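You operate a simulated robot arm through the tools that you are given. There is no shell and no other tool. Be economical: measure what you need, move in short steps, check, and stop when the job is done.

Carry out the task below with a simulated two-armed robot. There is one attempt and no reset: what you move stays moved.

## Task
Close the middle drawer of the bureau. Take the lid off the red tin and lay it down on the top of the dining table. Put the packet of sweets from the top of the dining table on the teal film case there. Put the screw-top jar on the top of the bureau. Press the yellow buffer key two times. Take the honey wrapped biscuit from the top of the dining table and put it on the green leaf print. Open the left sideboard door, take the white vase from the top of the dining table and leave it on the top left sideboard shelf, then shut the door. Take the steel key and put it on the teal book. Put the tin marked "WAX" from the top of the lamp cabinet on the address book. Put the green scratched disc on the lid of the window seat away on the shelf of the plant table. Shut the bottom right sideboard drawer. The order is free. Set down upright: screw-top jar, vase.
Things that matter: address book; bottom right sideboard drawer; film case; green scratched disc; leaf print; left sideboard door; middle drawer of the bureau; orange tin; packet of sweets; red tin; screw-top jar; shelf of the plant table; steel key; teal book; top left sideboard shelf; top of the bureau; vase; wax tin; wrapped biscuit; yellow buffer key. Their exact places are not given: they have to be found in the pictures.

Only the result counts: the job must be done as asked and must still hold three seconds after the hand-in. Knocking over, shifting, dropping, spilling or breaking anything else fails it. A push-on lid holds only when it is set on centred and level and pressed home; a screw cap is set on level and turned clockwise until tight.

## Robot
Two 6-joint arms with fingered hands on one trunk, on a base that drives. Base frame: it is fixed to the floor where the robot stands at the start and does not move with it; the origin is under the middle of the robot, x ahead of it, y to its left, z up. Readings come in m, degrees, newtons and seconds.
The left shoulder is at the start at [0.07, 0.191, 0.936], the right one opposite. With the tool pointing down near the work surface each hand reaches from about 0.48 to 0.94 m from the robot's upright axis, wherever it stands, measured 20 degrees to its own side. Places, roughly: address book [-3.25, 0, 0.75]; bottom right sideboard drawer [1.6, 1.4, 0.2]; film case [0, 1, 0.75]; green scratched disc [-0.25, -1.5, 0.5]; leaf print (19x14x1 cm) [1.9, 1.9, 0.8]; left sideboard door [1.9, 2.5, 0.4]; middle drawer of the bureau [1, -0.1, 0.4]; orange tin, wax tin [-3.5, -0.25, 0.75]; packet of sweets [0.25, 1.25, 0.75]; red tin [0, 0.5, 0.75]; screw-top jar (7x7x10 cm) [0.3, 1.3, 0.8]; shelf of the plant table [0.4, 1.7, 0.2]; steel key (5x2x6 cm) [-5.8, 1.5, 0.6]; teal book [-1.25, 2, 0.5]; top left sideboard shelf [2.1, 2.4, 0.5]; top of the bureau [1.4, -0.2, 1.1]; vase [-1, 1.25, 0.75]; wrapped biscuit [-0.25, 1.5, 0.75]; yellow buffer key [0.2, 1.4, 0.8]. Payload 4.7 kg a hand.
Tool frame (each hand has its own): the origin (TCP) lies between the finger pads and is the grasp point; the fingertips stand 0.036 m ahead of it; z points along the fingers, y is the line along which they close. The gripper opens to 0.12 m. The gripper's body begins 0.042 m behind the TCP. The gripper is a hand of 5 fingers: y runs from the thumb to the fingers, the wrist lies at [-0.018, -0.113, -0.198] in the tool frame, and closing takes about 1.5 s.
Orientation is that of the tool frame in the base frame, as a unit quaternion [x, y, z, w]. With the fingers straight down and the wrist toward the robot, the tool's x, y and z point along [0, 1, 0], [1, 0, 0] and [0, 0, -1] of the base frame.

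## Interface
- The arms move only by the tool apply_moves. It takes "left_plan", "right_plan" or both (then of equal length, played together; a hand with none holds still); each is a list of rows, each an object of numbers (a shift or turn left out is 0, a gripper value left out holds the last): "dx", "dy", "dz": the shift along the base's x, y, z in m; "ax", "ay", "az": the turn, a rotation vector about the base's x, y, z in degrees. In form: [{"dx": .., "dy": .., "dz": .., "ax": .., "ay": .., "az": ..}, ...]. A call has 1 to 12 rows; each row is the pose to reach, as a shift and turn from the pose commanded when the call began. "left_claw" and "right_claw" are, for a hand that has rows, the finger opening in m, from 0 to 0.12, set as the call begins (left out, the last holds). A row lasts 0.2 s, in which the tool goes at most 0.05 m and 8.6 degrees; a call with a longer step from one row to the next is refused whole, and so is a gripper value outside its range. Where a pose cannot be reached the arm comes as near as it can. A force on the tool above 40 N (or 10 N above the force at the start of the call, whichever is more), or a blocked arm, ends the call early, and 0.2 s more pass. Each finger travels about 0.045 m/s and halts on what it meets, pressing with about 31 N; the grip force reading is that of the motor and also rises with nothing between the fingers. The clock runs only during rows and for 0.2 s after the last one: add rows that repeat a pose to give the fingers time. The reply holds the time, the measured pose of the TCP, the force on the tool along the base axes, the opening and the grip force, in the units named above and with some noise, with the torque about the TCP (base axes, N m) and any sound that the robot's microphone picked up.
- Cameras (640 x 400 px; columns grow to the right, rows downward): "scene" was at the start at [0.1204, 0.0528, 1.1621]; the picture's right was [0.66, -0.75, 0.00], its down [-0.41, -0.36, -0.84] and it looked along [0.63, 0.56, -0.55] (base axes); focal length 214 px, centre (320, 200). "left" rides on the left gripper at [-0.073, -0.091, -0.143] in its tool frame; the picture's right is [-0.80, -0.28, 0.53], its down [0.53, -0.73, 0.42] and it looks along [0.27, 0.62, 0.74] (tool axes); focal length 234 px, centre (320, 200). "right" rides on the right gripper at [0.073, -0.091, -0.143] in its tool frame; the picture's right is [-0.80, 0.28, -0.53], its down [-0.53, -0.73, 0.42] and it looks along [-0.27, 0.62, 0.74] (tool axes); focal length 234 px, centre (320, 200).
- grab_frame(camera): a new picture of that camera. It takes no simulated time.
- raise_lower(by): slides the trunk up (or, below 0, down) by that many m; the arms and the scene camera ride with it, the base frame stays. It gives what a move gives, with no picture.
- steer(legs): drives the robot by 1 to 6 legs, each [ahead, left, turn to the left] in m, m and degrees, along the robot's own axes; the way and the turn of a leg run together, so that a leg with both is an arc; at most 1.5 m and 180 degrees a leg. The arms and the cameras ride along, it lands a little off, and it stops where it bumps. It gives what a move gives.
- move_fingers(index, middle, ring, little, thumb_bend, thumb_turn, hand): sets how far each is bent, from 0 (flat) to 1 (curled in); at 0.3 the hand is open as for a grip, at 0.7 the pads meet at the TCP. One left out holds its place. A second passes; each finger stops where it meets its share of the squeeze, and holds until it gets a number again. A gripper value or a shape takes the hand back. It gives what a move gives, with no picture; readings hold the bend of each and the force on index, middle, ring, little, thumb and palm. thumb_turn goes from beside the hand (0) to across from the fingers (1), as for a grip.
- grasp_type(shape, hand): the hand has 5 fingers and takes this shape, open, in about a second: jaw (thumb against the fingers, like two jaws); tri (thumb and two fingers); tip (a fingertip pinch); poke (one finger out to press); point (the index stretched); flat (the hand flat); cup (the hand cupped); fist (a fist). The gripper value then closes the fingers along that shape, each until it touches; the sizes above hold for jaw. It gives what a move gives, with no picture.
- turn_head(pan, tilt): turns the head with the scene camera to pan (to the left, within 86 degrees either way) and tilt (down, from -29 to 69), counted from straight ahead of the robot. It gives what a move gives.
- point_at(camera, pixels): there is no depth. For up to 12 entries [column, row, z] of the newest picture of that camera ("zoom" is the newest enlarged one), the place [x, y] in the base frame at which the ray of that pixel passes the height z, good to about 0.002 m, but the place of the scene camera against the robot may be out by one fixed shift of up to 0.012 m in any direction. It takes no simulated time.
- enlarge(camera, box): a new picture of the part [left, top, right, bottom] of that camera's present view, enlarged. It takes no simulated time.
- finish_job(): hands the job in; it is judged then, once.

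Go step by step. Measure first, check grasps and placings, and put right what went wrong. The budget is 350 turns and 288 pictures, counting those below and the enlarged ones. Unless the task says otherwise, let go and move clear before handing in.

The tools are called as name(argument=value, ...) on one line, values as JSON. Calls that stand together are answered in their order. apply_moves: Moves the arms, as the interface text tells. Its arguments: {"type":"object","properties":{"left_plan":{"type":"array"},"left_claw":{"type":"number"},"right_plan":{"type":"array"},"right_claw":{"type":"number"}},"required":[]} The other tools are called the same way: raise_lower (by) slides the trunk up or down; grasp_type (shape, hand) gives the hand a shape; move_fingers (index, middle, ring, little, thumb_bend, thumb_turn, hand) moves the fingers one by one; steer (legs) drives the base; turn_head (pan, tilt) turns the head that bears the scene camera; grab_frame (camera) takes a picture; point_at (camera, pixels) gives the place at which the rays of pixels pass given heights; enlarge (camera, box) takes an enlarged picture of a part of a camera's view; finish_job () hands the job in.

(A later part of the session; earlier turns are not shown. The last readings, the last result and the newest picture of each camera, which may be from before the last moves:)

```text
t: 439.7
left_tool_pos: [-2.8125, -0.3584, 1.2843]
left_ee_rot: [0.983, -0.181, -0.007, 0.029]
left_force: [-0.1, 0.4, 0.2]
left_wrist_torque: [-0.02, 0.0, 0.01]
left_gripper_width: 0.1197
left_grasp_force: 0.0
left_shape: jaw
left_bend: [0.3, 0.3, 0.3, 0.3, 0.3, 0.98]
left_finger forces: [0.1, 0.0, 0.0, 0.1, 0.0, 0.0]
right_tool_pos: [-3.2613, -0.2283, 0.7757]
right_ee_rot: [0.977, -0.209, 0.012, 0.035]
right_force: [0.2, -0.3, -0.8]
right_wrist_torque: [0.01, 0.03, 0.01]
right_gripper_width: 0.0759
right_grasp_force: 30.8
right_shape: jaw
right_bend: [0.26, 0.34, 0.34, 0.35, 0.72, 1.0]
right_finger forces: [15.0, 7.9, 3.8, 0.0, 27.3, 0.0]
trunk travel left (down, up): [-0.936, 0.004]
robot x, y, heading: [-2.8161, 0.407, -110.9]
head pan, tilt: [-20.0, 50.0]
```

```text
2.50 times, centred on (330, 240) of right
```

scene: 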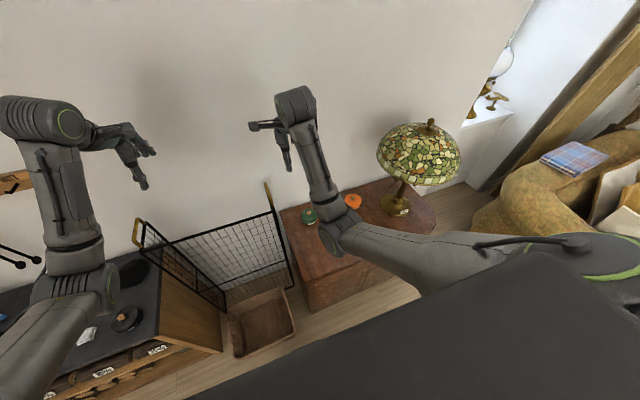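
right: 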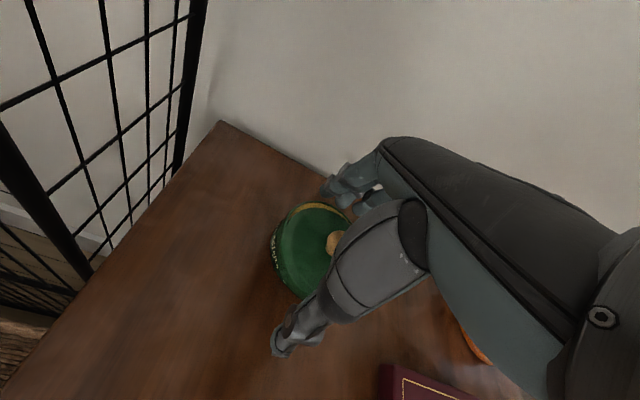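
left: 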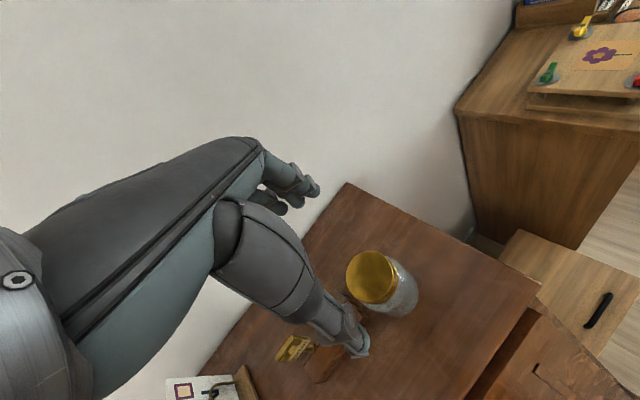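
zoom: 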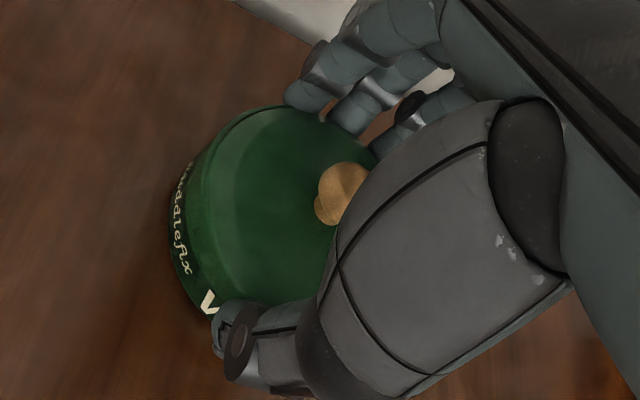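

Gripped low (7.6 cm), lid back in line. Lifting and looking for the book.

apply_moves(right_plan=[{"dz": 0.015}, {"dz": 0.04}, {"dz": 0.07}, {"dz": 0.1}])

grab_frame(camera="right")

turn_head(pan=-40, tilt=55)

grab_frame(camera="scene")

```text
t: 440.7
left_tool_pos: [-2.8114, -0.359, 1.285]
left_ee_rot: [0.983, -0.182, -0.006, 0.03]
left_force: [1.2, 0.9, -0.5]
left_wrist_torque: [-0.01, 0.0, 0.01]
left_gripper_width: 0.1196
left_grasp_force: 0.1
left_shape: jaw
left_bend: [0.3, 0.3, 0.3, 0.3, 0.3, 0.98]
left_finger forces: [0.0, 0.1, 0.1, 0.0, 0.1, 0.0]
right_tool_pos: [-3.2607, -0.2279, 0.8734]
right_ee_rot: [0.977, -0.209, 0.013, 0.034]
right_force: [-0.2, 0.2, -3.1]
right_wrist_torque: [0.0, -0.05, 0.0]
right_gripper_width: 0.076
right_grasp_force: 31.4
right_shape: jaw
right_bend: [0.26, 0.34, 0.34, 0.35, 0.72, 1.0]
right_finger forces: [15.1, 8.2, 2.8, 0.0, 27.2, 0.1]
trunk travel left (down, up): [-0.936, 0.004]
robot x, y, heading: [-2.8136, 0.4084, -110.7]
head pan, tilt: [-20.0, 50.0]
```

```text
96 pictures are left
```

right: 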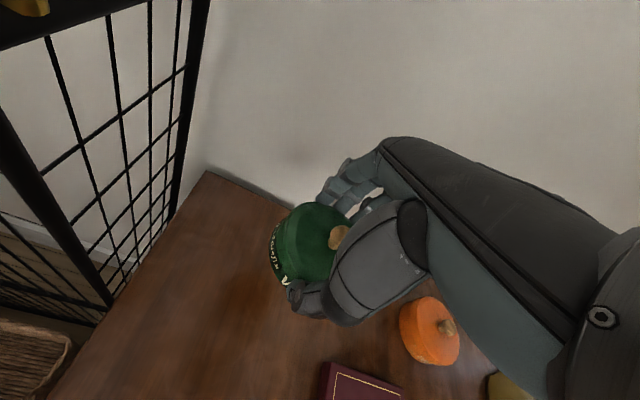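

```text
t: 441.6
left_tool_pos: [-2.8121, -0.3596, 1.2854]
left_ee_rot: [0.983, -0.182, -0.006, 0.028]
left_force: [-0.8, 0.0, -0.2]
left_wrist_torque: [-0.01, -0.01, 0.01]
left_gripper_width: 0.1197
left_grasp_force: 0.0
left_shape: jaw
left_bend: [0.3, 0.3, 0.3, 0.3, 0.3, 0.98]
left_finger forces: [0.1, 0.1, 0.0, 0.0, 0.0, 0.0]
right_tool_pos: [-3.2599, -0.2283, 0.8728]
right_ee_rot: [0.977, -0.209, 0.013, 0.034]
right_force: [0.4, -0.1, -2.8]
right_wrist_torque: [0.04, -0.05, 0.0]
right_gripper_width: 0.0758
right_grasp_force: 30.6
right_shape: jaw
right_bend: [0.26, 0.34, 0.34, 0.35, 0.72, 1.0]
right_finger forces: [15.2, 8.2, 2.8, 0.0, 27.3, 0.0]
trunk travel left (down, up): [-0.936, 0.004]
robot x, y, heading: [-2.8169, 0.4073, -110.9]
head pan, tilt: [-40.0, 55.0]
```

```text
95 pictures are left
```

scene: 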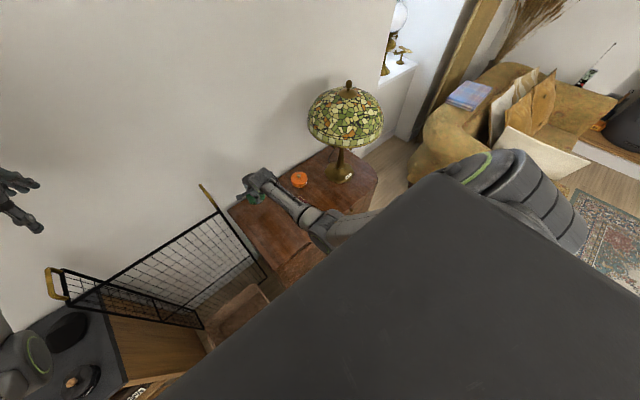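

point_at(camera="right", pixels=[[322, 364, 0.765], [405, 394, 0.765], [322, 364, 0.75], [310, 215, 0.85]])

```text
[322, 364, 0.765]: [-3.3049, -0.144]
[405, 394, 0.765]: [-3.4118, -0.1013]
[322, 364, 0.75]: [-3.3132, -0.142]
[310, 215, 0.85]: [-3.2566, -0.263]
```

Book centre ≈(-3.33,-0.05). Moving the tin over it with the arm.

apply_moves(right_plan=[{"dx": -0.016, "dy": 0.04}, {"dx": -0.032, "dy": 0.08}, {"dx": -0.048, "dy": 0.12}, {"dx": -0.06, "dy": 0.15}, {"dx": -0.07, "dy": 0.178}])

grab_frame(camera="right")

```text
t: 442.8
left_tool_pos: [-2.8132, -0.3589, 1.2864]
left_ee_rot: [0.983, -0.182, -0.006, 0.029]
left_force: [0.2, 0.6, 0.1]
left_wrist_torque: [-0.03, -0.03, -0.03]
left_gripper_width: 0.1196
left_grasp_force: 0.0
left_shape: jaw
left_bend: [0.3, 0.3, 0.3, 0.3, 0.3, 0.98]
left_finger forces: [0.0, 0.0, 0.1, 0.0, 0.1, 0.0]
right_tool_pos: [-3.3326, -0.0512, 0.8765]
right_ee_rot: [0.977, -0.209, 0.012, 0.034]
right_force: [0.6, 0.2, -2.8]
right_wrist_torque: [0.02, 0.0, -0.02]
right_gripper_width: 0.0759
right_grasp_force: 31.0
right_shape: jaw
right_bend: [0.26, 0.34, 0.35, 0.35, 0.72, 1.0]
right_finger forces: [15.2, 8.1, 2.8, 0.1, 27.2, 0.0]
trunk travel left (down, up): [-0.936, 0.004]
robot x, y, heading: [-2.8141, 0.4026, -110.8]
head pan, tilt: [-40.0, 55.0]
```

```text
94 pictures are left
```

right: 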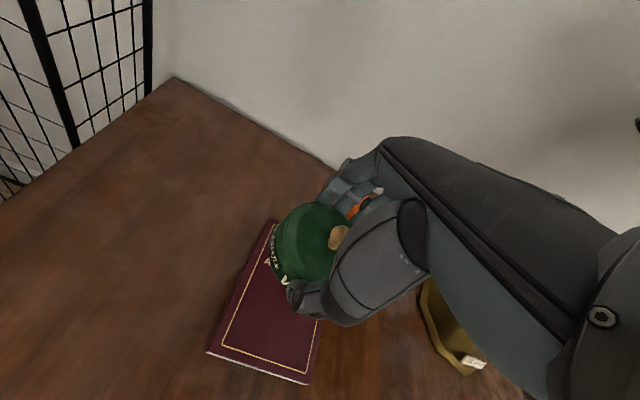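

point_at(camera="right", pixels=[[208, 351, 0.765], [307, 380, 0.765], [268, 222, 0.765], [208, 351, 0.755]])

```text
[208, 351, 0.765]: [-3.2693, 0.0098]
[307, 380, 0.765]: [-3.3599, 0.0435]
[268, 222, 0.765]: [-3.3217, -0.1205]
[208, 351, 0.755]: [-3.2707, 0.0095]
```

Book centre (-3.341,-0.039). Small correction and lowering to contact.

apply_moves(right_plan=[{"dx": -0.006, "dy": 0.01, "dz": -0.03}, {"dx": -0.006, "dy": 0.01, "dz": -0.06}, {"dx": -0.006, "dy": 0.01, "dz": -0.067}, {"dx": -0.006, "dy": 0.01, "dz": -0.072}, {"dx": -0.006, "dy": 0.01, "dz": -0.077}, {"dx": -0.006, "dy": 0.01, "dz": -0.082}, {"dx": -0.006, "dy": 0.01, "dz": -0.087}, {"dx": -0.006, "dy": 0.01, "dz": -0.092}])

```text
t: 444.7
left_tool_pos: [-2.8103, -0.357, 1.2876]
left_ee_rot: [0.983, -0.182, -0.007, 0.029]
left_force: [-0.8, -0.4, 0.1]
left_wrist_torque: [0.02, -0.03, 0.01]
left_gripper_width: 0.1195
left_grasp_force: 0.0
left_shape: jaw
left_bend: [0.3, 0.3, 0.3, 0.3, 0.3, 0.98]
left_finger forces: [0.0, 0.0, 0.1, 0.0, 0.1, 0.1]
right_tool_pos: [-3.3389, -0.0461, 0.7925]
right_ee_rot: [0.977, -0.208, 0.011, 0.044]
right_force: [4.6, 8.3, 28.0]
right_wrist_torque: [0.39, -0.09, -0.04]
right_gripper_width: 0.0769
right_grasp_force: 30.8
right_shape: jaw
right_bend: [0.26, 0.34, 0.34, 0.35, 0.72, 1.0]
right_finger forces: [15.3, 7.7, 5.6, 0.0, 35.3, 0.1]
trunk travel left (down, up): [-0.936, 0.004]
robot x, y, heading: [-2.8134, 0.4059, -111.1]
head pan, tilt: [-40.0, 55.0]
stopped in row 8 (right hand): the force on the tool passed its limit (the readings are from after the stop); the commanded pose is now the measured one
```

On the book. Opening and rising to check the lid.

apply_moves(right_claw=0.12, right_plan=[{"dz": 0.002}, {"dz": 0.002}, {"dz": 0.002}, {"dz": 0.002}, {"dz": 0.002}, {"dz": 0.002}, {"dz": 0.03}, {"dz": 0.06}, {"dz": 0.1}, {"dz": 0.13}])

enlarge(camera="right", box=[180, 180, 400, 380])

```text
t: 446.9
left_tool_pos: [-2.812, -0.3595, 1.2854]
left_ee_rot: [0.983, -0.182, -0.006, 0.029]
left_force: [-0.2, -0.1, -0.8]
left_wrist_torque: [0.01, -0.03, 0.03]
left_gripper_width: 0.1198
left_grasp_force: 0.0
left_shape: jaw
left_bend: [0.3, 0.3, 0.3, 0.3, 0.3, 0.98]
left_finger forces: [0.0, 0.0, 0.0, 0.0, 0.0, 0.0]
right_tool_pos: [-3.3391, -0.0445, 0.9167]
right_ee_rot: [0.977, -0.208, 0.012, 0.04]
right_force: [0.3, -0.3, 1.0]
right_wrist_torque: [0.01, 0.0, -0.04]
right_gripper_width: 0.1199
right_grasp_force: 0.0
right_shape: jaw
right_bend: [0.3, 0.3, 0.3, 0.3, 0.3, 0.98]
right_finger forces: [0.0, 0.1, 0.0, 0.0, 0.0, 0.0]
trunk travel left (down, up): [-0.936, 0.004]
robot x, y, heading: [-2.8159, 0.4073, -110.8]
head pan, tilt: [-40.0, 55.0]
heard: snap
```

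```text
2.00 times, centred on (290, 280) of right
```

zoom: 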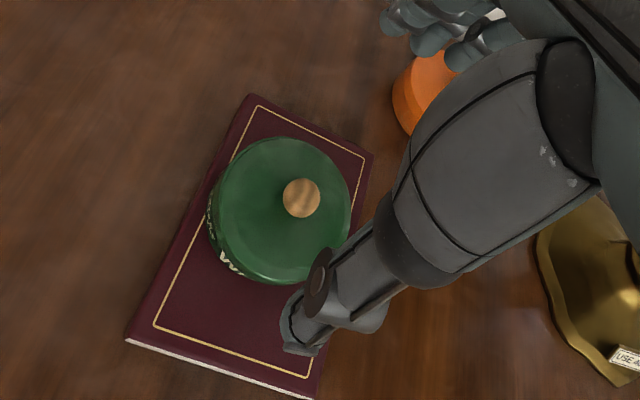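

A second "snap" and the lid looks centred and level. I'll press it once from above to be sure it is home.

point_at(camera="right", pixels=[[281, 278, 0.825], [281, 278, 0.815]])

grasp_type(hand="right", shape="fist")

```text
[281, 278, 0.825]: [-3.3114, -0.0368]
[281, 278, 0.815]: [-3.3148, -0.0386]
```

```text
t: 447.8
left_tool_pos: [-2.8129, -0.3589, 1.286]
left_ee_rot: [0.983, -0.182, -0.006, 0.029]
left_force: [-0.1, 0.4, 0.5]
left_wrist_torque: [0.0, 0.03, 0.02]
left_gripper_width: 0.1196
left_grasp_force: 0.1
left_shape: jaw
left_bend: [0.3, 0.3, 0.3, 0.3, 0.3, 0.98]
left_finger forces: [0.0, 0.1, 0.0, 0.1, 0.0, 0.0]
right_tool_pos: [-3.3389, -0.045, 0.9166]
right_ee_rot: [0.977, -0.208, 0.01, 0.04]
right_force: [-0.3, 0.2, 1.2]
right_wrist_torque: [0.01, 0.0, 0.03]
right_gripper_width: 0.0001
right_grasp_force: 0.0
right_shape: fist
right_bend: [1.0, 1.0, 1.0, 1.0, 0.85, 0.85]
right_finger forces: [0.1, 0.1, 0.0, 0.1, 0.0, 0.1]
trunk travel left (down, up): [-0.936, 0.004]
robot x, y, heading: [-2.8172, 0.4083, -110.7]
head pan, tilt: [-40.0, 55.0]
```

grasp_type(hand="right", shape="jaw")

apply_moves(right_claw=0, right_plan=[{"dx": 0.026, "dy": 0.007}, {"dx": 0.026, "dy": 0.007}, {"dx": 0.026, "dy": 0.007}, {"dx": 0.026, "dy": 0.007}, {"dx": 0.026, "dy": 0.007}, {"dx": 0.026, "dy": 0.007, "dz": -0.03}, {"dx": 0.026, "dy": 0.007, "dz": -0.04}])

grab_frame(camera="right")

```text
t: 448.7
left_tool_pos: [-2.8118, -0.3582, 1.2851]
left_ee_rot: [0.983, -0.182, -0.006, 0.029]
left_force: [0.0, -0.3, 0.4]
left_wrist_torque: [0.01, 0.0, 0.02]
left_gripper_width: 0.1199
left_grasp_force: 0.0
left_shape: jaw
left_bend: [0.3, 0.3, 0.3, 0.3, 0.3, 0.98]
left_finger forces: [0.0, 0.0, 0.1, 0.0, 0.1, 0.1]
right_tool_pos: [-3.3391, -0.0456, 0.917]
right_ee_rot: [0.977, -0.208, 0.011, 0.041]
right_force: [0.4, -0.7, 0.2]
right_wrist_torque: [0.0, 0.03, -0.04]
right_gripper_width: 0.1194
right_grasp_force: 0.0
right_shape: jaw
right_bend: [0.3, 0.3, 0.3, 0.3, 0.3, 0.97]
right_finger forces: [0.1, 0.0, 0.1, 0.0, 0.0, 0.1]
trunk travel left (down, up): [-0.936, 0.004]
robot x, y, heading: [-2.8149, 0.4047, -110.7]
head pan, tilt: [-40.0, 55.0]
```

```text
t: 450.3
left_tool_pos: [-2.8123, -0.3581, 1.2856]
left_ee_rot: [0.983, -0.182, -0.007, 0.028]
left_force: [0.5, -0.5, -0.3]
left_wrist_torque: [-0.01, -0.02, 0.03]
left_gripper_width: 0.1198
left_grasp_force: 0.0
left_shape: jaw
left_bend: [0.3, 0.3, 0.3, 0.3, 0.3, 0.98]
left_finger forces: [0.1, 0.0, 0.0, 0.0, 0.1, 0.1]
right_tool_pos: [-3.3129, -0.0376, 0.8787]
right_ee_rot: [0.977, -0.208, 0.011, 0.04]
right_force: [-0.3, -0.8, 0.7]
right_wrist_torque: [-0.01, -0.02, -0.01]
right_gripper_width: 0.0
right_grasp_force: 8.5
right_shape: jaw
right_bend: [0.7, 0.7, 0.7, 0.7, 0.51, 1.0]
right_finger forces: [0.0, 0.0, 0.0, 0.1, 0.1, 0.0]
trunk travel left (down, up): [-0.936, 0.004]
robot x, y, heading: [-2.8179, 0.4054, -110.8]
head pan, tilt: [-40.0, 55.0]
```

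```text
92 pictures are left
```

right: 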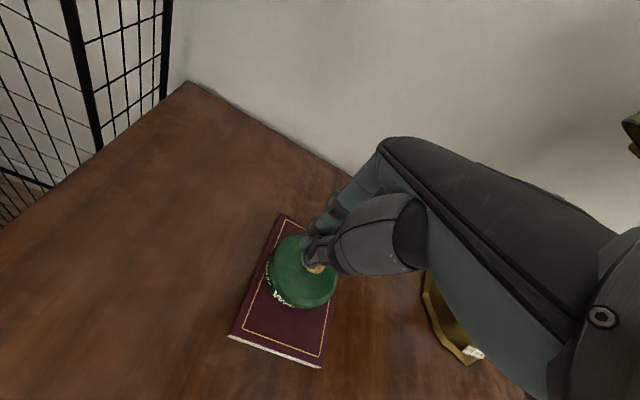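

Fingertips are over the knob. Pressing gently.

apply_moves(right_plan=[{"dz": -0.006}, {"dz": -0.012}, {"dz": -0.018}, {"dz": -0.023}, {"dz": -0.027}, {"dz": -0.03}, {"dz": -0.033}])

apply_moves(right_plan=[{"dz": 0.03}, {"dz": 0.07}, {"dz": 0.12}, {"dz": 0.16}])

enlarge(camera="right", box=[180, 180, 400, 380])

```text
t: 451.9
left_tool_pos: [-2.8126, -0.36, 1.2843]
left_ee_rot: [0.983, -0.183, -0.006, 0.029]
left_force: [-0.3, 0.8, 0.3]
left_wrist_torque: [0.02, 0.02, -0.01]
left_gripper_width: 0.1195
left_grasp_force: 0.1
left_shape: jaw
left_bend: [0.3, 0.3, 0.3, 0.3, 0.3, 0.98]
left_finger forces: [0.0, 0.1, 0.0, 0.1, 0.0, 0.1]
right_tool_pos: [-3.3115, -0.0386, 0.8447]
right_ee_rot: [0.977, -0.208, 0.011, 0.041]
right_force: [-0.4, -0.1, 0.3]
right_wrist_torque: [0.02, 0.0, 0.01]
right_gripper_width: 0.0001
right_grasp_force: 30.7
right_shape: jaw
right_bend: [0.7, 0.7, 0.7, 0.7, 0.53, 1.0]
right_finger forces: [0.1, 0.0, 0.0, 0.0, 0.1, 0.0]
trunk travel left (down, up): [-0.936, 0.004]
robot x, y, heading: [-2.8167, 0.4087, -111.0]
head pan, tilt: [-40.0, 55.0]
```

```text
t: 452.9
left_tool_pos: [-2.8128, -0.359, 1.285]
left_ee_rot: [0.983, -0.182, -0.007, 0.029]
left_force: [0.2, -0.3, 0.2]
left_wrist_torque: [0.01, 0.01, 0.01]
left_gripper_width: 0.1197
left_grasp_force: 0.1
left_shape: jaw
left_bend: [0.3, 0.3, 0.3, 0.3, 0.3, 0.98]
left_finger forces: [0.1, 0.0, 0.0, 0.0, 0.1, 0.1]
right_tool_pos: [-3.3149, -0.0391, 1.0035]
right_ee_rot: [0.977, -0.208, 0.011, 0.04]
right_force: [-0.3, 0.5, 0.2]
right_wrist_torque: [0.04, 0.01, 0.01]
right_gripper_width: 0.0
right_grasp_force: 30.7
right_shape: jaw
right_bend: [0.7, 0.7, 0.7, 0.7, 0.53, 1.0]
right_finger forces: [0.1, 0.0, 0.0, 0.0, 0.1, 0.0]
trunk travel left (down, up): [-0.936, 0.004]
robot x, y, heading: [-2.8197, 0.4038, -110.7]
head pan, tilt: [-40.0, 55.0]
```

```text
2.00 times, centred on (290, 280) of right
```

zoom: 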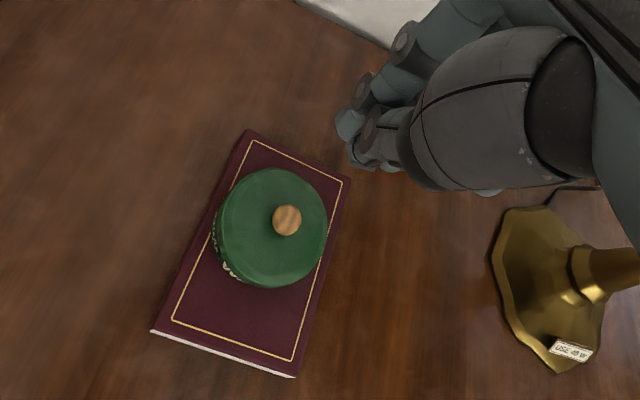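

No contact yet that time. I'll press a little deeper, since the lid should be home.

apply_moves(right_plan=[{"dz": -0.045}, {"dz": -0.09}, {"dz": -0.135}, {"dz": -0.16}, {"dz": -0.165}, {"dz": -0.17}, {"dz": -0.175}, {"dz": -0.18}, {"dz": -0.185}, {"dz": -0.19}])

apply_moves(right_plan=[{"dz": 0.04}, {"dz": 0.08}, {"dz": 0.12}, {"dz": 0.16}, {"dz": 0.2}, {"dz": 0.24}, {"dz": 0.28}, {"dz": 0.32}, {"dz": 0.36}, {"dz": 0.4}])

grab_frame(camera="right")

```text
t: 455.1
left_tool_pos: [-2.8138, -0.3594, 1.2858]
left_ee_rot: [0.983, -0.182, -0.006, 0.029]
left_force: [0.0, 0.4, -0.4]
left_wrist_torque: [0.01, 0.0, -0.02]
left_gripper_width: 0.1196
left_grasp_force: 0.0
left_shape: jaw
left_bend: [0.3, 0.3, 0.3, 0.3, 0.3, 0.98]
left_finger forces: [0.0, 0.0, 0.0, 0.0, 0.0, 0.0]
right_tool_pos: [-3.3134, -0.0378, 0.8136]
right_ee_rot: [0.977, -0.208, 0.011, 0.04]
right_force: [0.1, 0.4, 0.8]
right_wrist_torque: [0.03, -0.03, -0.01]
right_gripper_width: 0.0
right_grasp_force: 31.2
right_shape: jaw
right_bend: [0.7, 0.7, 0.7, 0.7, 0.53, 1.0]
right_finger forces: [0.1, 0.1, 0.0, 0.1, 0.1, 0.0]
trunk travel left (down, up): [-0.936, 0.004]
robot x, y, heading: [-2.8145, 0.4052, -111.0]
head pan, tilt: [-40.0, 55.0]
```

```text
t: 457.3
left_tool_pos: [-2.8128, -0.358, 1.2843]
left_ee_rot: [0.983, -0.182, -0.006, 0.03]
left_force: [0.4, 0.5, -0.6]
left_wrist_torque: [0.01, -0.04, -0.04]
left_gripper_width: 0.1196
left_grasp_force: 0.0
left_shape: jaw
left_bend: [0.3, 0.3, 0.3, 0.3, 0.3, 0.98]
left_finger forces: [0.1, 0.1, 0.1, 0.0, 0.0, 0.1]
right_tool_pos: [-3.3138, -0.0371, 1.2155]
right_ee_rot: [0.977, -0.209, 0.011, 0.039]
right_force: [0.1, -0.4, 0.1]
right_wrist_torque: [0.01, -0.02, 0.0]
right_gripper_width: 0.0
right_grasp_force: 30.9
right_shape: jaw
right_bend: [0.7, 0.7, 0.7, 0.7, 0.53, 1.0]
right_finger forces: [0.1, 0.0, 0.1, 0.1, 0.0, 0.1]
trunk travel left (down, up): [-0.936, 0.004]
robot x, y, heading: [-2.8158, 0.4072, -110.8]
head pan, tilt: [-40.0, 55.0]
```

```text
90 pictures are left
```

right: 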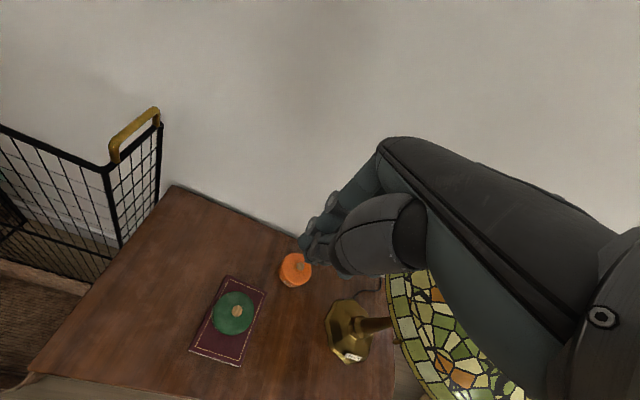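

The surface is lower than I assumed, so the knob is really at about (-3.335,-0.046), top ≈0.76. I'll press there.

point_at(camera="right", pixels=[[236, 310, 0.76], [236, 310, 0.75]])

apply_moves(right_plan=[{"dx": -0.021, "dy": -0.009, "dz": -0.045}, {"dx": -0.021, "dy": -0.009, "dz": -0.09}, {"dx": -0.021, "dy": -0.009, "dz": -0.135}, {"dx": -0.021, "dy": -0.009, "dz": -0.18}, {"dx": -0.021, "dy": -0.009, "dz": -0.225}, {"dx": -0.021, "dy": -0.009, "dz": -0.27}, {"dx": -0.021, "dy": -0.009, "dz": -0.315}, {"dx": -0.021, "dy": -0.009, "dz": -0.36}, {"dx": -0.021, "dy": -0.009, "dz": -0.385}])

apply_moves(right_plan=[{"dz": -0.006}, {"dz": -0.012}, {"dz": -0.018}, {"dz": -0.024}, {"dz": -0.03}, {"dz": -0.036}, {"dz": -0.042}])

```text
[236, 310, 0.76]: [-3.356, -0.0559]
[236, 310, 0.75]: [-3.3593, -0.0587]
```

```text
refused: row 1 steps farther than a row can; nothing moved
```

```text
t: 458.9
left_tool_pos: [-2.8133, -0.3599, 1.2861]
left_ee_rot: [0.983, -0.182, -0.007, 0.028]
left_force: [0.1, 0.1, 0.0]
left_wrist_torque: [-0.01, 0.0, 0.0]
left_gripper_width: 0.1195
left_grasp_force: 0.0
left_shape: jaw
left_bend: [0.3, 0.3, 0.3, 0.3, 0.3, 0.98]
left_finger forces: [0.0, 0.0, 0.0, 0.1, 0.0, 0.0]
right_tool_pos: [-3.3134, -0.038, 1.1718]
right_ee_rot: [0.977, -0.209, 0.011, 0.04]
right_force: [0.5, -0.4, 0.3]
right_wrist_torque: [0.0, 0.0, 0.03]
right_gripper_width: 0.0
right_grasp_force: 30.9
right_shape: jaw
right_bend: [0.7, 0.7, 0.7, 0.7, 0.53, 1.0]
right_finger forces: [0.0, 0.0, 0.0, 0.0, 0.1, 0.1]
trunk travel left (down, up): [-0.936, 0.004]
robot x, y, heading: [-2.814, 0.4039, -111.0]
head pan, tilt: [-40.0, 55.0]
```

I'll trust the release point (-3.339,-0.046) for the tin's centre and press there.

apply_moves(right_plan=[{"dx": -0.013, "dy": -0.004, "dz": -0.03}, {"dx": -0.026, "dy": -0.008, "dz": -0.06}, {"dx": -0.026, "dy": -0.008, "dz": -0.105}, {"dx": -0.026, "dy": -0.008, "dz": -0.15}, {"dx": -0.026, "dy": -0.008, "dz": -0.195}, {"dx": -0.026, "dy": -0.008, "dz": -0.24}, {"dx": -0.026, "dy": -0.008, "dz": -0.285}, {"dx": -0.026, "dy": -0.008, "dz": -0.32}, {"dx": -0.026, "dy": -0.008, "dz": -0.34}])

apply_moves(right_plan=[{"dz": -0.006}, {"dz": -0.012}, {"dz": -0.018}, {"dz": -0.024}, {"dz": -0.03}, {"dz": -0.036}, {"dz": -0.042}, {"dz": -0.048}])

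grab_frame(camera="right")

```text
t: 460.9
left_tool_pos: [-2.8128, -0.3586, 1.287]
left_ee_rot: [0.983, -0.183, -0.006, 0.029]
left_force: [0.1, -0.1, 0.2]
left_wrist_torque: [0.01, -0.02, -0.01]
left_gripper_width: 0.1193
left_grasp_force: 0.1
left_shape: jaw
left_bend: [0.3, 0.3, 0.3, 0.3, 0.3, 0.98]
left_finger forces: [0.0, 0.1, 0.0, 0.0, 0.0, 0.0]
right_tool_pos: [-3.3395, -0.0448, 0.8327]
right_ee_rot: [0.977, -0.209, 0.011, 0.042]
right_force: [-1.0, 0.1, 7.3]
right_wrist_torque: [0.02, 0.11, 0.0]
right_gripper_width: 0.0
right_grasp_force: 31.1
right_shape: jaw
right_bend: [0.7, 0.7, 0.7, 0.7, 0.53, 1.0]
right_finger forces: [0.0, 0.0, 0.0, 0.1, 0.1, 0.0]
trunk travel left (down, up): [-0.936, 0.004]
robot x, y, heading: [-2.8148, 0.4078, -110.8]
head pan, tilt: [-40.0, 55.0]
```

```text
t: 461.5
left_tool_pos: [-2.8117, -0.3573, 1.2879]
left_ee_rot: [0.983, -0.184, -0.007, 0.03]
left_force: [0.1, -0.1, 0.1]
left_wrist_torque: [0.02, 0.0, 0.02]
left_gripper_width: 0.1198
left_grasp_force: 0.0
left_shape: jaw
left_bend: [0.3, 0.3, 0.3, 0.3, 0.3, 0.98]
left_finger forces: [0.0, 0.0, 0.0, 0.0, 0.0, 0.1]
right_tool_pos: [-3.3421, -0.0496, 0.8296]
right_ee_rot: [0.977, -0.207, 0.008, 0.051]
right_force: [3.3, 9.0, 22.8]
right_wrist_torque: [0.45, -0.01, -0.08]
right_gripper_width: 0.0001
right_grasp_force: 31.7
right_shape: jaw
right_bend: [0.7, 0.7, 0.7, 0.7, 0.53, 1.0]
right_finger forces: [0.0, 25.3, 0.1, 0.0, 0.0, 0.1]
trunk travel left (down, up): [-0.936, 0.004]
robot x, y, heading: [-2.8146, 0.4056, -110.9]
head pan, tilt: [-40.0, 55.0]
stopped in row 3 (right hand): the force on the tool passed its limit (the readings are from after the stop); the commanded pose is now the measured one
```

```text
89 pictures are left
```

right: 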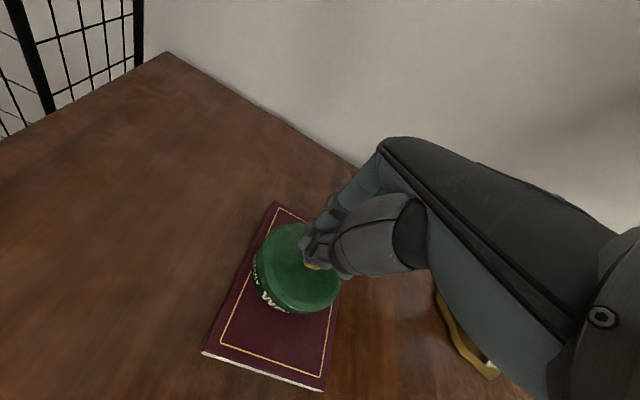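

Pressed with 25 N; the lid sits level and the tin is on the book. Raising the hand and heading for the steel key.

apply_moves(right_claw=0.08, right_plan=[{"dz": 0.03}, {"dz": 0.07}, {"dz": 0.11}, {"dz": 0.155}, {"dz": 0.2}, {"dz": 0.245}, {"dz": 0.29}, {"dz": 0.335}, {"dz": 0.38}, {"dz": 0.42}])

steer(legs=[[0, 0, -90]])

turn_head(pan=0, tilt=25)

grab_frame(camera="scene")

```text
t: 463.7
left_tool_pos: [-2.8131, -0.3589, 1.2846]
left_ee_rot: [0.983, -0.183, -0.006, 0.029]
left_force: [0.4, 0.7, 0.6]
left_wrist_torque: [-0.03, 0.01, -0.01]
left_gripper_width: 0.1197
left_grasp_force: 0.0
left_shape: jaw
left_bend: [0.3, 0.3, 0.3, 0.3, 0.3, 0.98]
left_finger forces: [0.0, 0.0, 0.0, 0.1, 0.0, 0.0]
right_tool_pos: [-3.343, -0.0496, 1.2438]
right_ee_rot: [0.977, -0.208, 0.008, 0.047]
right_force: [-0.7, -0.5, 0.1]
right_wrist_torque: [0.01, 0.01, 0.02]
right_gripper_width: 0.0799
right_grasp_force: 0.1
right_shape: jaw
right_bend: [0.27, 0.39, 0.36, 0.36, 0.62, 1.0]
right_finger forces: [0.1, 0.0, 0.0, 0.0, 0.0, 0.0]
trunk travel left (down, up): [-0.936, 0.004]
robot x, y, heading: [-2.8159, 0.4073, -110.8]
head pan, tilt: [-40.0, 55.0]
```

```text
t: 467.9
left_tool_pos: [-3.5807, 0.3754, 1.2849]
left_ee_rot: [-0.582, 0.813, 0.025, -0.017]
left_force: [0.1, -0.5, -0.2]
left_wrist_torque: [-0.01, 0.0, -0.03]
left_gripper_width: 0.1196
left_grasp_force: 0.0
left_shape: jaw
left_bend: [0.3, 0.3, 0.3, 0.3, 0.3, 0.98]
left_finger forces: [0.1, 0.0, 0.0, 0.1, 0.1, 0.0]
right_tool_pos: [-3.2911, 0.9177, 1.243]
right_ee_rot: [-0.561, 0.827, 0.027, -0.039]
right_force: [-0.3, 0.2, 0.3]
right_wrist_torque: [0.0, -0.01, 0.0]
right_gripper_width: 0.0799
right_grasp_force: 0.0
right_shape: jaw
right_bend: [0.27, 0.39, 0.36, 0.36, 0.62, 1.0]
right_finger forces: [0.0, 0.2, 0.0, 0.0, 0.1, 0.0]
trunk travel left (down, up): [-0.936, 0.004]
robot x, y, heading: [-2.816, 0.4021, 161.4]
head pan, tilt: [-40.0, 55.0]
```

```text
t: 468.9
left_tool_pos: [-3.5801, 0.3751, 1.2845]
left_ee_rot: [-0.581, 0.813, 0.025, -0.017]
left_force: [0.4, 0.0, 0.0]
left_wrist_torque: [-0.03, -0.01, 0.0]
left_gripper_width: 0.1196
left_grasp_force: 0.1
left_shape: jaw
left_bend: [0.3, 0.3, 0.3, 0.3, 0.3, 0.98]
left_finger forces: [0.1, 0.1, 0.0, 0.0, 0.1, 0.0]
right_tool_pos: [-3.2924, 0.9167, 1.2437]
right_ee_rot: [-0.561, 0.827, 0.026, -0.039]
right_force: [0.0, 0.3, -0.3]
right_wrist_torque: [-0.03, 0.01, 0.01]
right_gripper_width: 0.08
right_grasp_force: 0.1
right_shape: jaw
right_bend: [0.27, 0.39, 0.36, 0.36, 0.62, 1.0]
right_finger forces: [0.1, 0.0, 0.0, 0.0, 0.0, 0.0]
trunk travel left (down, up): [-0.936, 0.004]
robot x, y, heading: [-2.8121, 0.4061, 161.2]
head pan, tilt: [0.0, 25.0]
```

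```text
88 pictures are left
```

scene: 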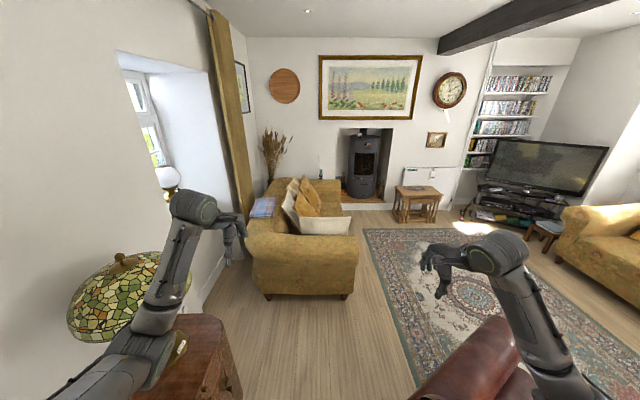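

enlarge(camera="scene", box=[260, 110, 460, 240])

point_at(camera="scene", pixels=[[350, 297, 0.0], [265, 297, 0.0], [345, 205, 0.0], [395, 218, 0.0], [437, 222, 0.0], [406, 362, 0.0]])

```text
3.08 times, centred on (360, 175) of scene
```

zoom: 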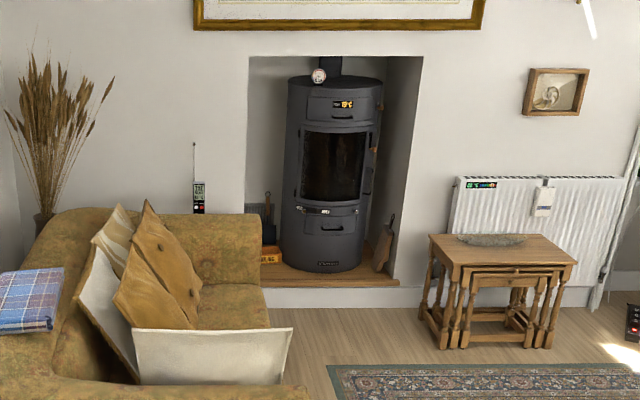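

```text
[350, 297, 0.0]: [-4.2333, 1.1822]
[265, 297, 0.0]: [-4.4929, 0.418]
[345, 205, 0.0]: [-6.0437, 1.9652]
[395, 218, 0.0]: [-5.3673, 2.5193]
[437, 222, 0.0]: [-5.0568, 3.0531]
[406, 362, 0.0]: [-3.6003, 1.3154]
```

The key isn't visible yet (it must be behind the yellow armchair). I need the gap between the two armchairs; looking down-right.

turn_head(pan=-35, tilt=45)

grab_frame(camera="scene")

```text
t: 469.9
left_tool_pos: [-3.5803, 0.3755, 1.2861]
left_ee_rot: [-0.581, 0.813, 0.025, -0.016]
left_force: [0.4, -0.4, -0.2]
left_wrist_torque: [0.01, -0.01, -0.03]
left_gripper_width: 0.1199
left_grasp_force: 0.0
left_shape: jaw
left_bend: [0.3, 0.3, 0.3, 0.3, 0.3, 0.98]
left_finger forces: [0.1, 0.1, 0.1, 0.0, 0.0, 0.1]
right_tool_pos: [-3.2919, 0.9161, 1.2431]
right_ee_rot: [-0.56, 0.827, 0.026, -0.039]
right_force: [0.7, -0.2, -0.1]
right_wrist_torque: [0.01, -0.01, -0.03]
right_gripper_width: 0.0798
right_grasp_force: 0.2
right_shape: jaw
right_bend: [0.27, 0.39, 0.36, 0.36, 0.62, 1.0]
right_finger forces: [0.0, 0.0, 0.1, 0.1, 0.0, 0.1]
trunk travel left (down, up): [-0.936, 0.004]
robot x, y, heading: [-2.8182, 0.4069, 161.5]
head pan, tilt: [-35.0, 45.0]
```

```text
86 pictures are left
```

scene: 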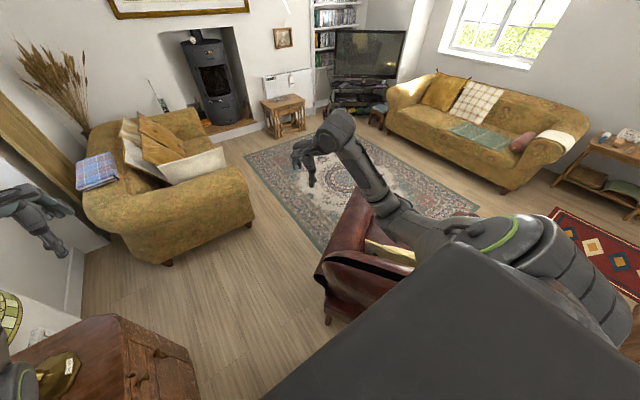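

point_at(camera="scene", pixels=[[252, 228, 0.0], [168, 264, 0.0], [328, 322, 0.0], [316, 262, 0.2], [245, 150, 0.0], [265, 137, 0.0], [305, 131, 0.0], [212, 130, 0.1], [158, 107, 0.6]])

enlarge(camera="scene", box=[120, 70, 260, 180])

```text
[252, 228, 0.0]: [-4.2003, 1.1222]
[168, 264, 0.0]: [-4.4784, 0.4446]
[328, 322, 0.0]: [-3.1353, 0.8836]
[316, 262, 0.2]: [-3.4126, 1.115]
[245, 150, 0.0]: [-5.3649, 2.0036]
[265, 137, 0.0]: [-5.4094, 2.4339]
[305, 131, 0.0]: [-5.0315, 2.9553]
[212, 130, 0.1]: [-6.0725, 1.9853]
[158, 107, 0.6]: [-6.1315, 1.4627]
```

```text
3.64 times, centred on (190, 125) of scene
```

zoom: 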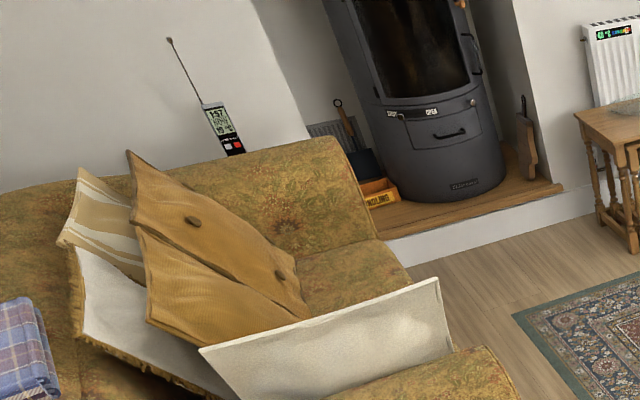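

The gap between the chairs is about 0.78 m. I'll go along to u≈-3.97, slip through sideways, and continue toward the hearth.

steer(legs=[[0, 0, 1.6], [1.15, 0, 0], [0, -0.8, 0]])

turn_head(pan=0, tilt=35)

grab_frame(camera="scene")

```text
t: 480.0
left_tool_pos: [-4.4378, 1.4465, 1.2858]
left_ee_rot: [-0.597, 0.802, 0.024, -0.018]
left_force: [0.7, -0.3, -0.4]
left_wrist_torque: [-0.01, 0.02, 0.0]
left_gripper_width: 0.1198
left_grasp_force: 0.0
left_shape: jaw
left_bend: [0.3, 0.3, 0.3, 0.3, 0.3, 0.98]
left_finger forces: [0.0, 0.0, 0.0, 0.0, 0.1, 0.0]
right_tool_pos: [-4.1695, 1.9997, 1.2441]
right_ee_rot: [-0.576, 0.816, 0.026, -0.04]
right_force: [-0.7, 0.4, 0.6]
right_wrist_torque: [-0.01, 0.01, -0.03]
right_gripper_width: 0.0798
right_grasp_force: 0.1
right_shape: jaw
right_bend: [0.27, 0.39, 0.36, 0.36, 0.62, 1.0]
right_finger forces: [0.1, 0.0, 0.1, 0.0, 0.0, 0.1]
trunk travel left (down, up): [-0.936, 0.004]
robot x, y, heading: [-3.6729, 1.5076, 163.3]
head pan, tilt: [-35.0, 45.0]
```

```text
t: 481.0
left_tool_pos: [-4.4376, 1.4484, 1.2851]
left_ee_rot: [-0.597, 0.801, 0.024, -0.017]
left_force: [0.7, 0.4, 0.4]
left_wrist_torque: [-0.01, -0.01, -0.02]
left_gripper_width: 0.1197
left_grasp_force: 0.1
left_shape: jaw
left_bend: [0.3, 0.3, 0.3, 0.3, 0.3, 0.98]
left_finger forces: [0.0, 0.0, 0.0, 0.1, 0.1, 0.0]
right_tool_pos: [-4.1697, 1.999, 1.245]
right_ee_rot: [-0.576, 0.816, 0.025, -0.039]
right_force: [-0.6, -0.5, 0.9]
right_wrist_torque: [-0.02, -0.02, 0.01]
right_gripper_width: 0.0799
right_grasp_force: 0.0
right_shape: jaw
right_bend: [0.27, 0.39, 0.36, 0.36, 0.62, 1.0]
right_finger forces: [0.0, 0.0, 0.0, 0.0, 0.0, 0.0]
trunk travel left (down, up): [-0.936, 0.004]
robot x, y, heading: [-3.6729, 1.51, 163.6]
head pan, tilt: [0.0, 35.0]
```

```text
84 pictures are left
```

scene: 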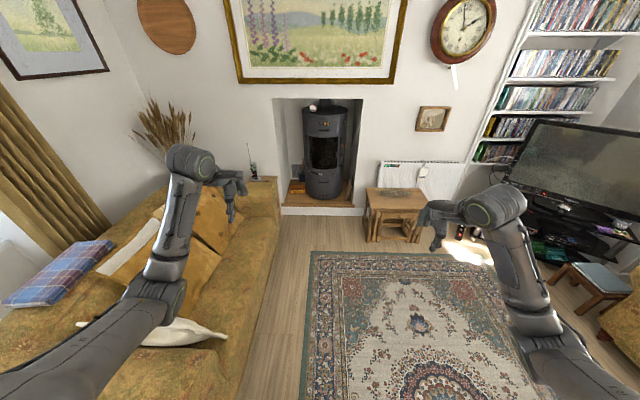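

Through the gap. The long yellow seat's far arm carries the radio at (253,170); the key may lie there. Enlarging.

enlarge(camera="scene", box=[210, 140, 310, 210])

point_at(camera="scene", pixels=[[253, 178, 0.6], [272, 182, 0.6], [283, 207, 0.0], [365, 212, 0.0], [368, 238, 0.0], [240, 385, 0.0]])

```text
5.71 times, centred on (260, 175) of scene
```

zoom: 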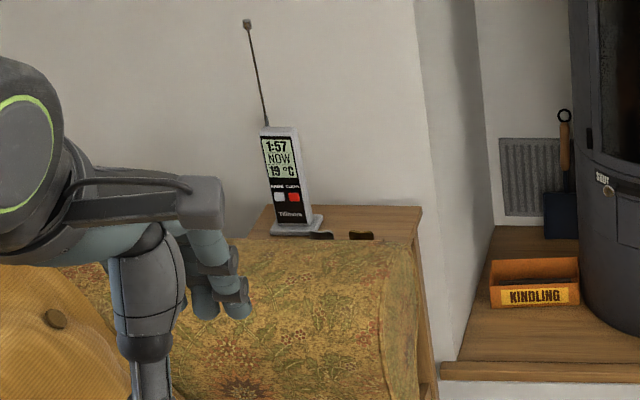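

```text
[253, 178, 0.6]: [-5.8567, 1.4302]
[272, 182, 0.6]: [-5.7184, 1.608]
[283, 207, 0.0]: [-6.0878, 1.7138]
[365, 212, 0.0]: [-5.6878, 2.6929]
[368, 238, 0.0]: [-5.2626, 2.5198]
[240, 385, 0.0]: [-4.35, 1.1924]
```

A side table behind the arm holds the radio and small dark key bows. Driving nearer and turning toward it.

steer(legs=[[1.38, 0, 0], [0, 0, 42]])

turn_head(pan=5, tilt=55)

grab_frame(camera="scene")

```text
t: 489.9
left_tool_pos: [-5.548, 1.3679, 1.285]
left_ee_rot: [0.84, -0.541, -0.016, 0.025]
left_force: [-0.5, 0.0, 0.8]
left_wrist_torque: [-0.03, 0.0, 0.02]
left_gripper_width: 0.1196
left_grasp_force: 0.1
left_shape: jaw
left_bend: [0.3, 0.3, 0.3, 0.3, 0.3, 0.98]
left_finger forces: [0.1, 0.0, 0.0, 0.0, 0.0, 0.0]
right_tool_pos: [-5.7072, 1.9591, 1.2424]
right_ee_rot: [0.826, -0.562, -0.01, 0.046]
right_force: [0.5, 0.2, -0.2]
right_wrist_torque: [-0.01, 0.0, 0.0]
right_gripper_width: 0.0798
right_grasp_force: 0.0
right_shape: jaw
right_bend: [0.27, 0.39, 0.36, 0.36, 0.62, 1.0]
right_finger forces: [0.0, 0.1, 0.0, 0.0, 0.1, 0.0]
trunk travel left (down, up): [-0.936, 0.004]
robot x, y, heading: [-5.0133, 1.913, -155.3]
head pan, tilt: [0.0, 35.0]
```

```text
t: 490.8
left_tool_pos: [-5.5478, 1.366, 1.2853]
left_ee_rot: [0.84, -0.541, -0.016, 0.025]
left_force: [0.8, 0.2, 0.7]
left_wrist_torque: [-0.02, 0.03, -0.01]
left_gripper_width: 0.1195
left_grasp_force: 0.0
left_shape: jaw
left_bend: [0.3, 0.3, 0.3, 0.3, 0.3, 0.98]
left_finger forces: [0.0, 0.0, 0.0, 0.1, 0.0, 0.0]
right_tool_pos: [-5.7074, 1.9589, 1.2425]
right_ee_rot: [0.826, -0.562, -0.011, 0.046]
right_force: [0.3, 0.6, 0.1]
right_wrist_torque: [0.01, 0.0, 0.03]
right_gripper_width: 0.0798
right_grasp_force: 0.1
right_shape: jaw
right_bend: [0.27, 0.39, 0.36, 0.36, 0.62, 1.0]
right_finger forces: [0.1, 0.0, 0.1, 0.2, 0.0, 0.0]
trunk travel left (down, up): [-0.936, 0.004]
robot x, y, heading: [-5.0132, 1.917, -155.4]
head pan, tilt: [5.0, 55.0]
```

```text
82 pictures are left
```

scene: 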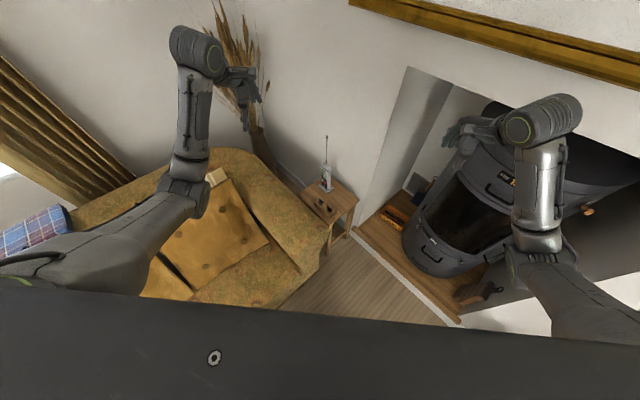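

enlarge(camera="scene", box=[290, 150, 370, 230])

point_at(camera="scene", pixels=[[331, 225, 0.6], [357, 201, 0.6], [331, 177, 0.6], [325, 208, 0.6], [318, 205, 0.6], [329, 238, 0.0]])

```text
5.00 times, centred on (330, 190) of scene
```

zoom: 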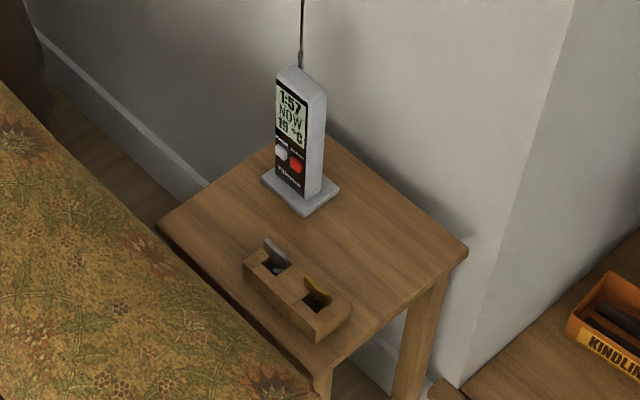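

```text
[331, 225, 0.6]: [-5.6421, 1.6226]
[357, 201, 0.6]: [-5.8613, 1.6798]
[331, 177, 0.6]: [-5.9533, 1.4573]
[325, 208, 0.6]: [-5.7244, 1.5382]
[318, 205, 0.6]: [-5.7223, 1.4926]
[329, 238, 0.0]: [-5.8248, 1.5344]
```

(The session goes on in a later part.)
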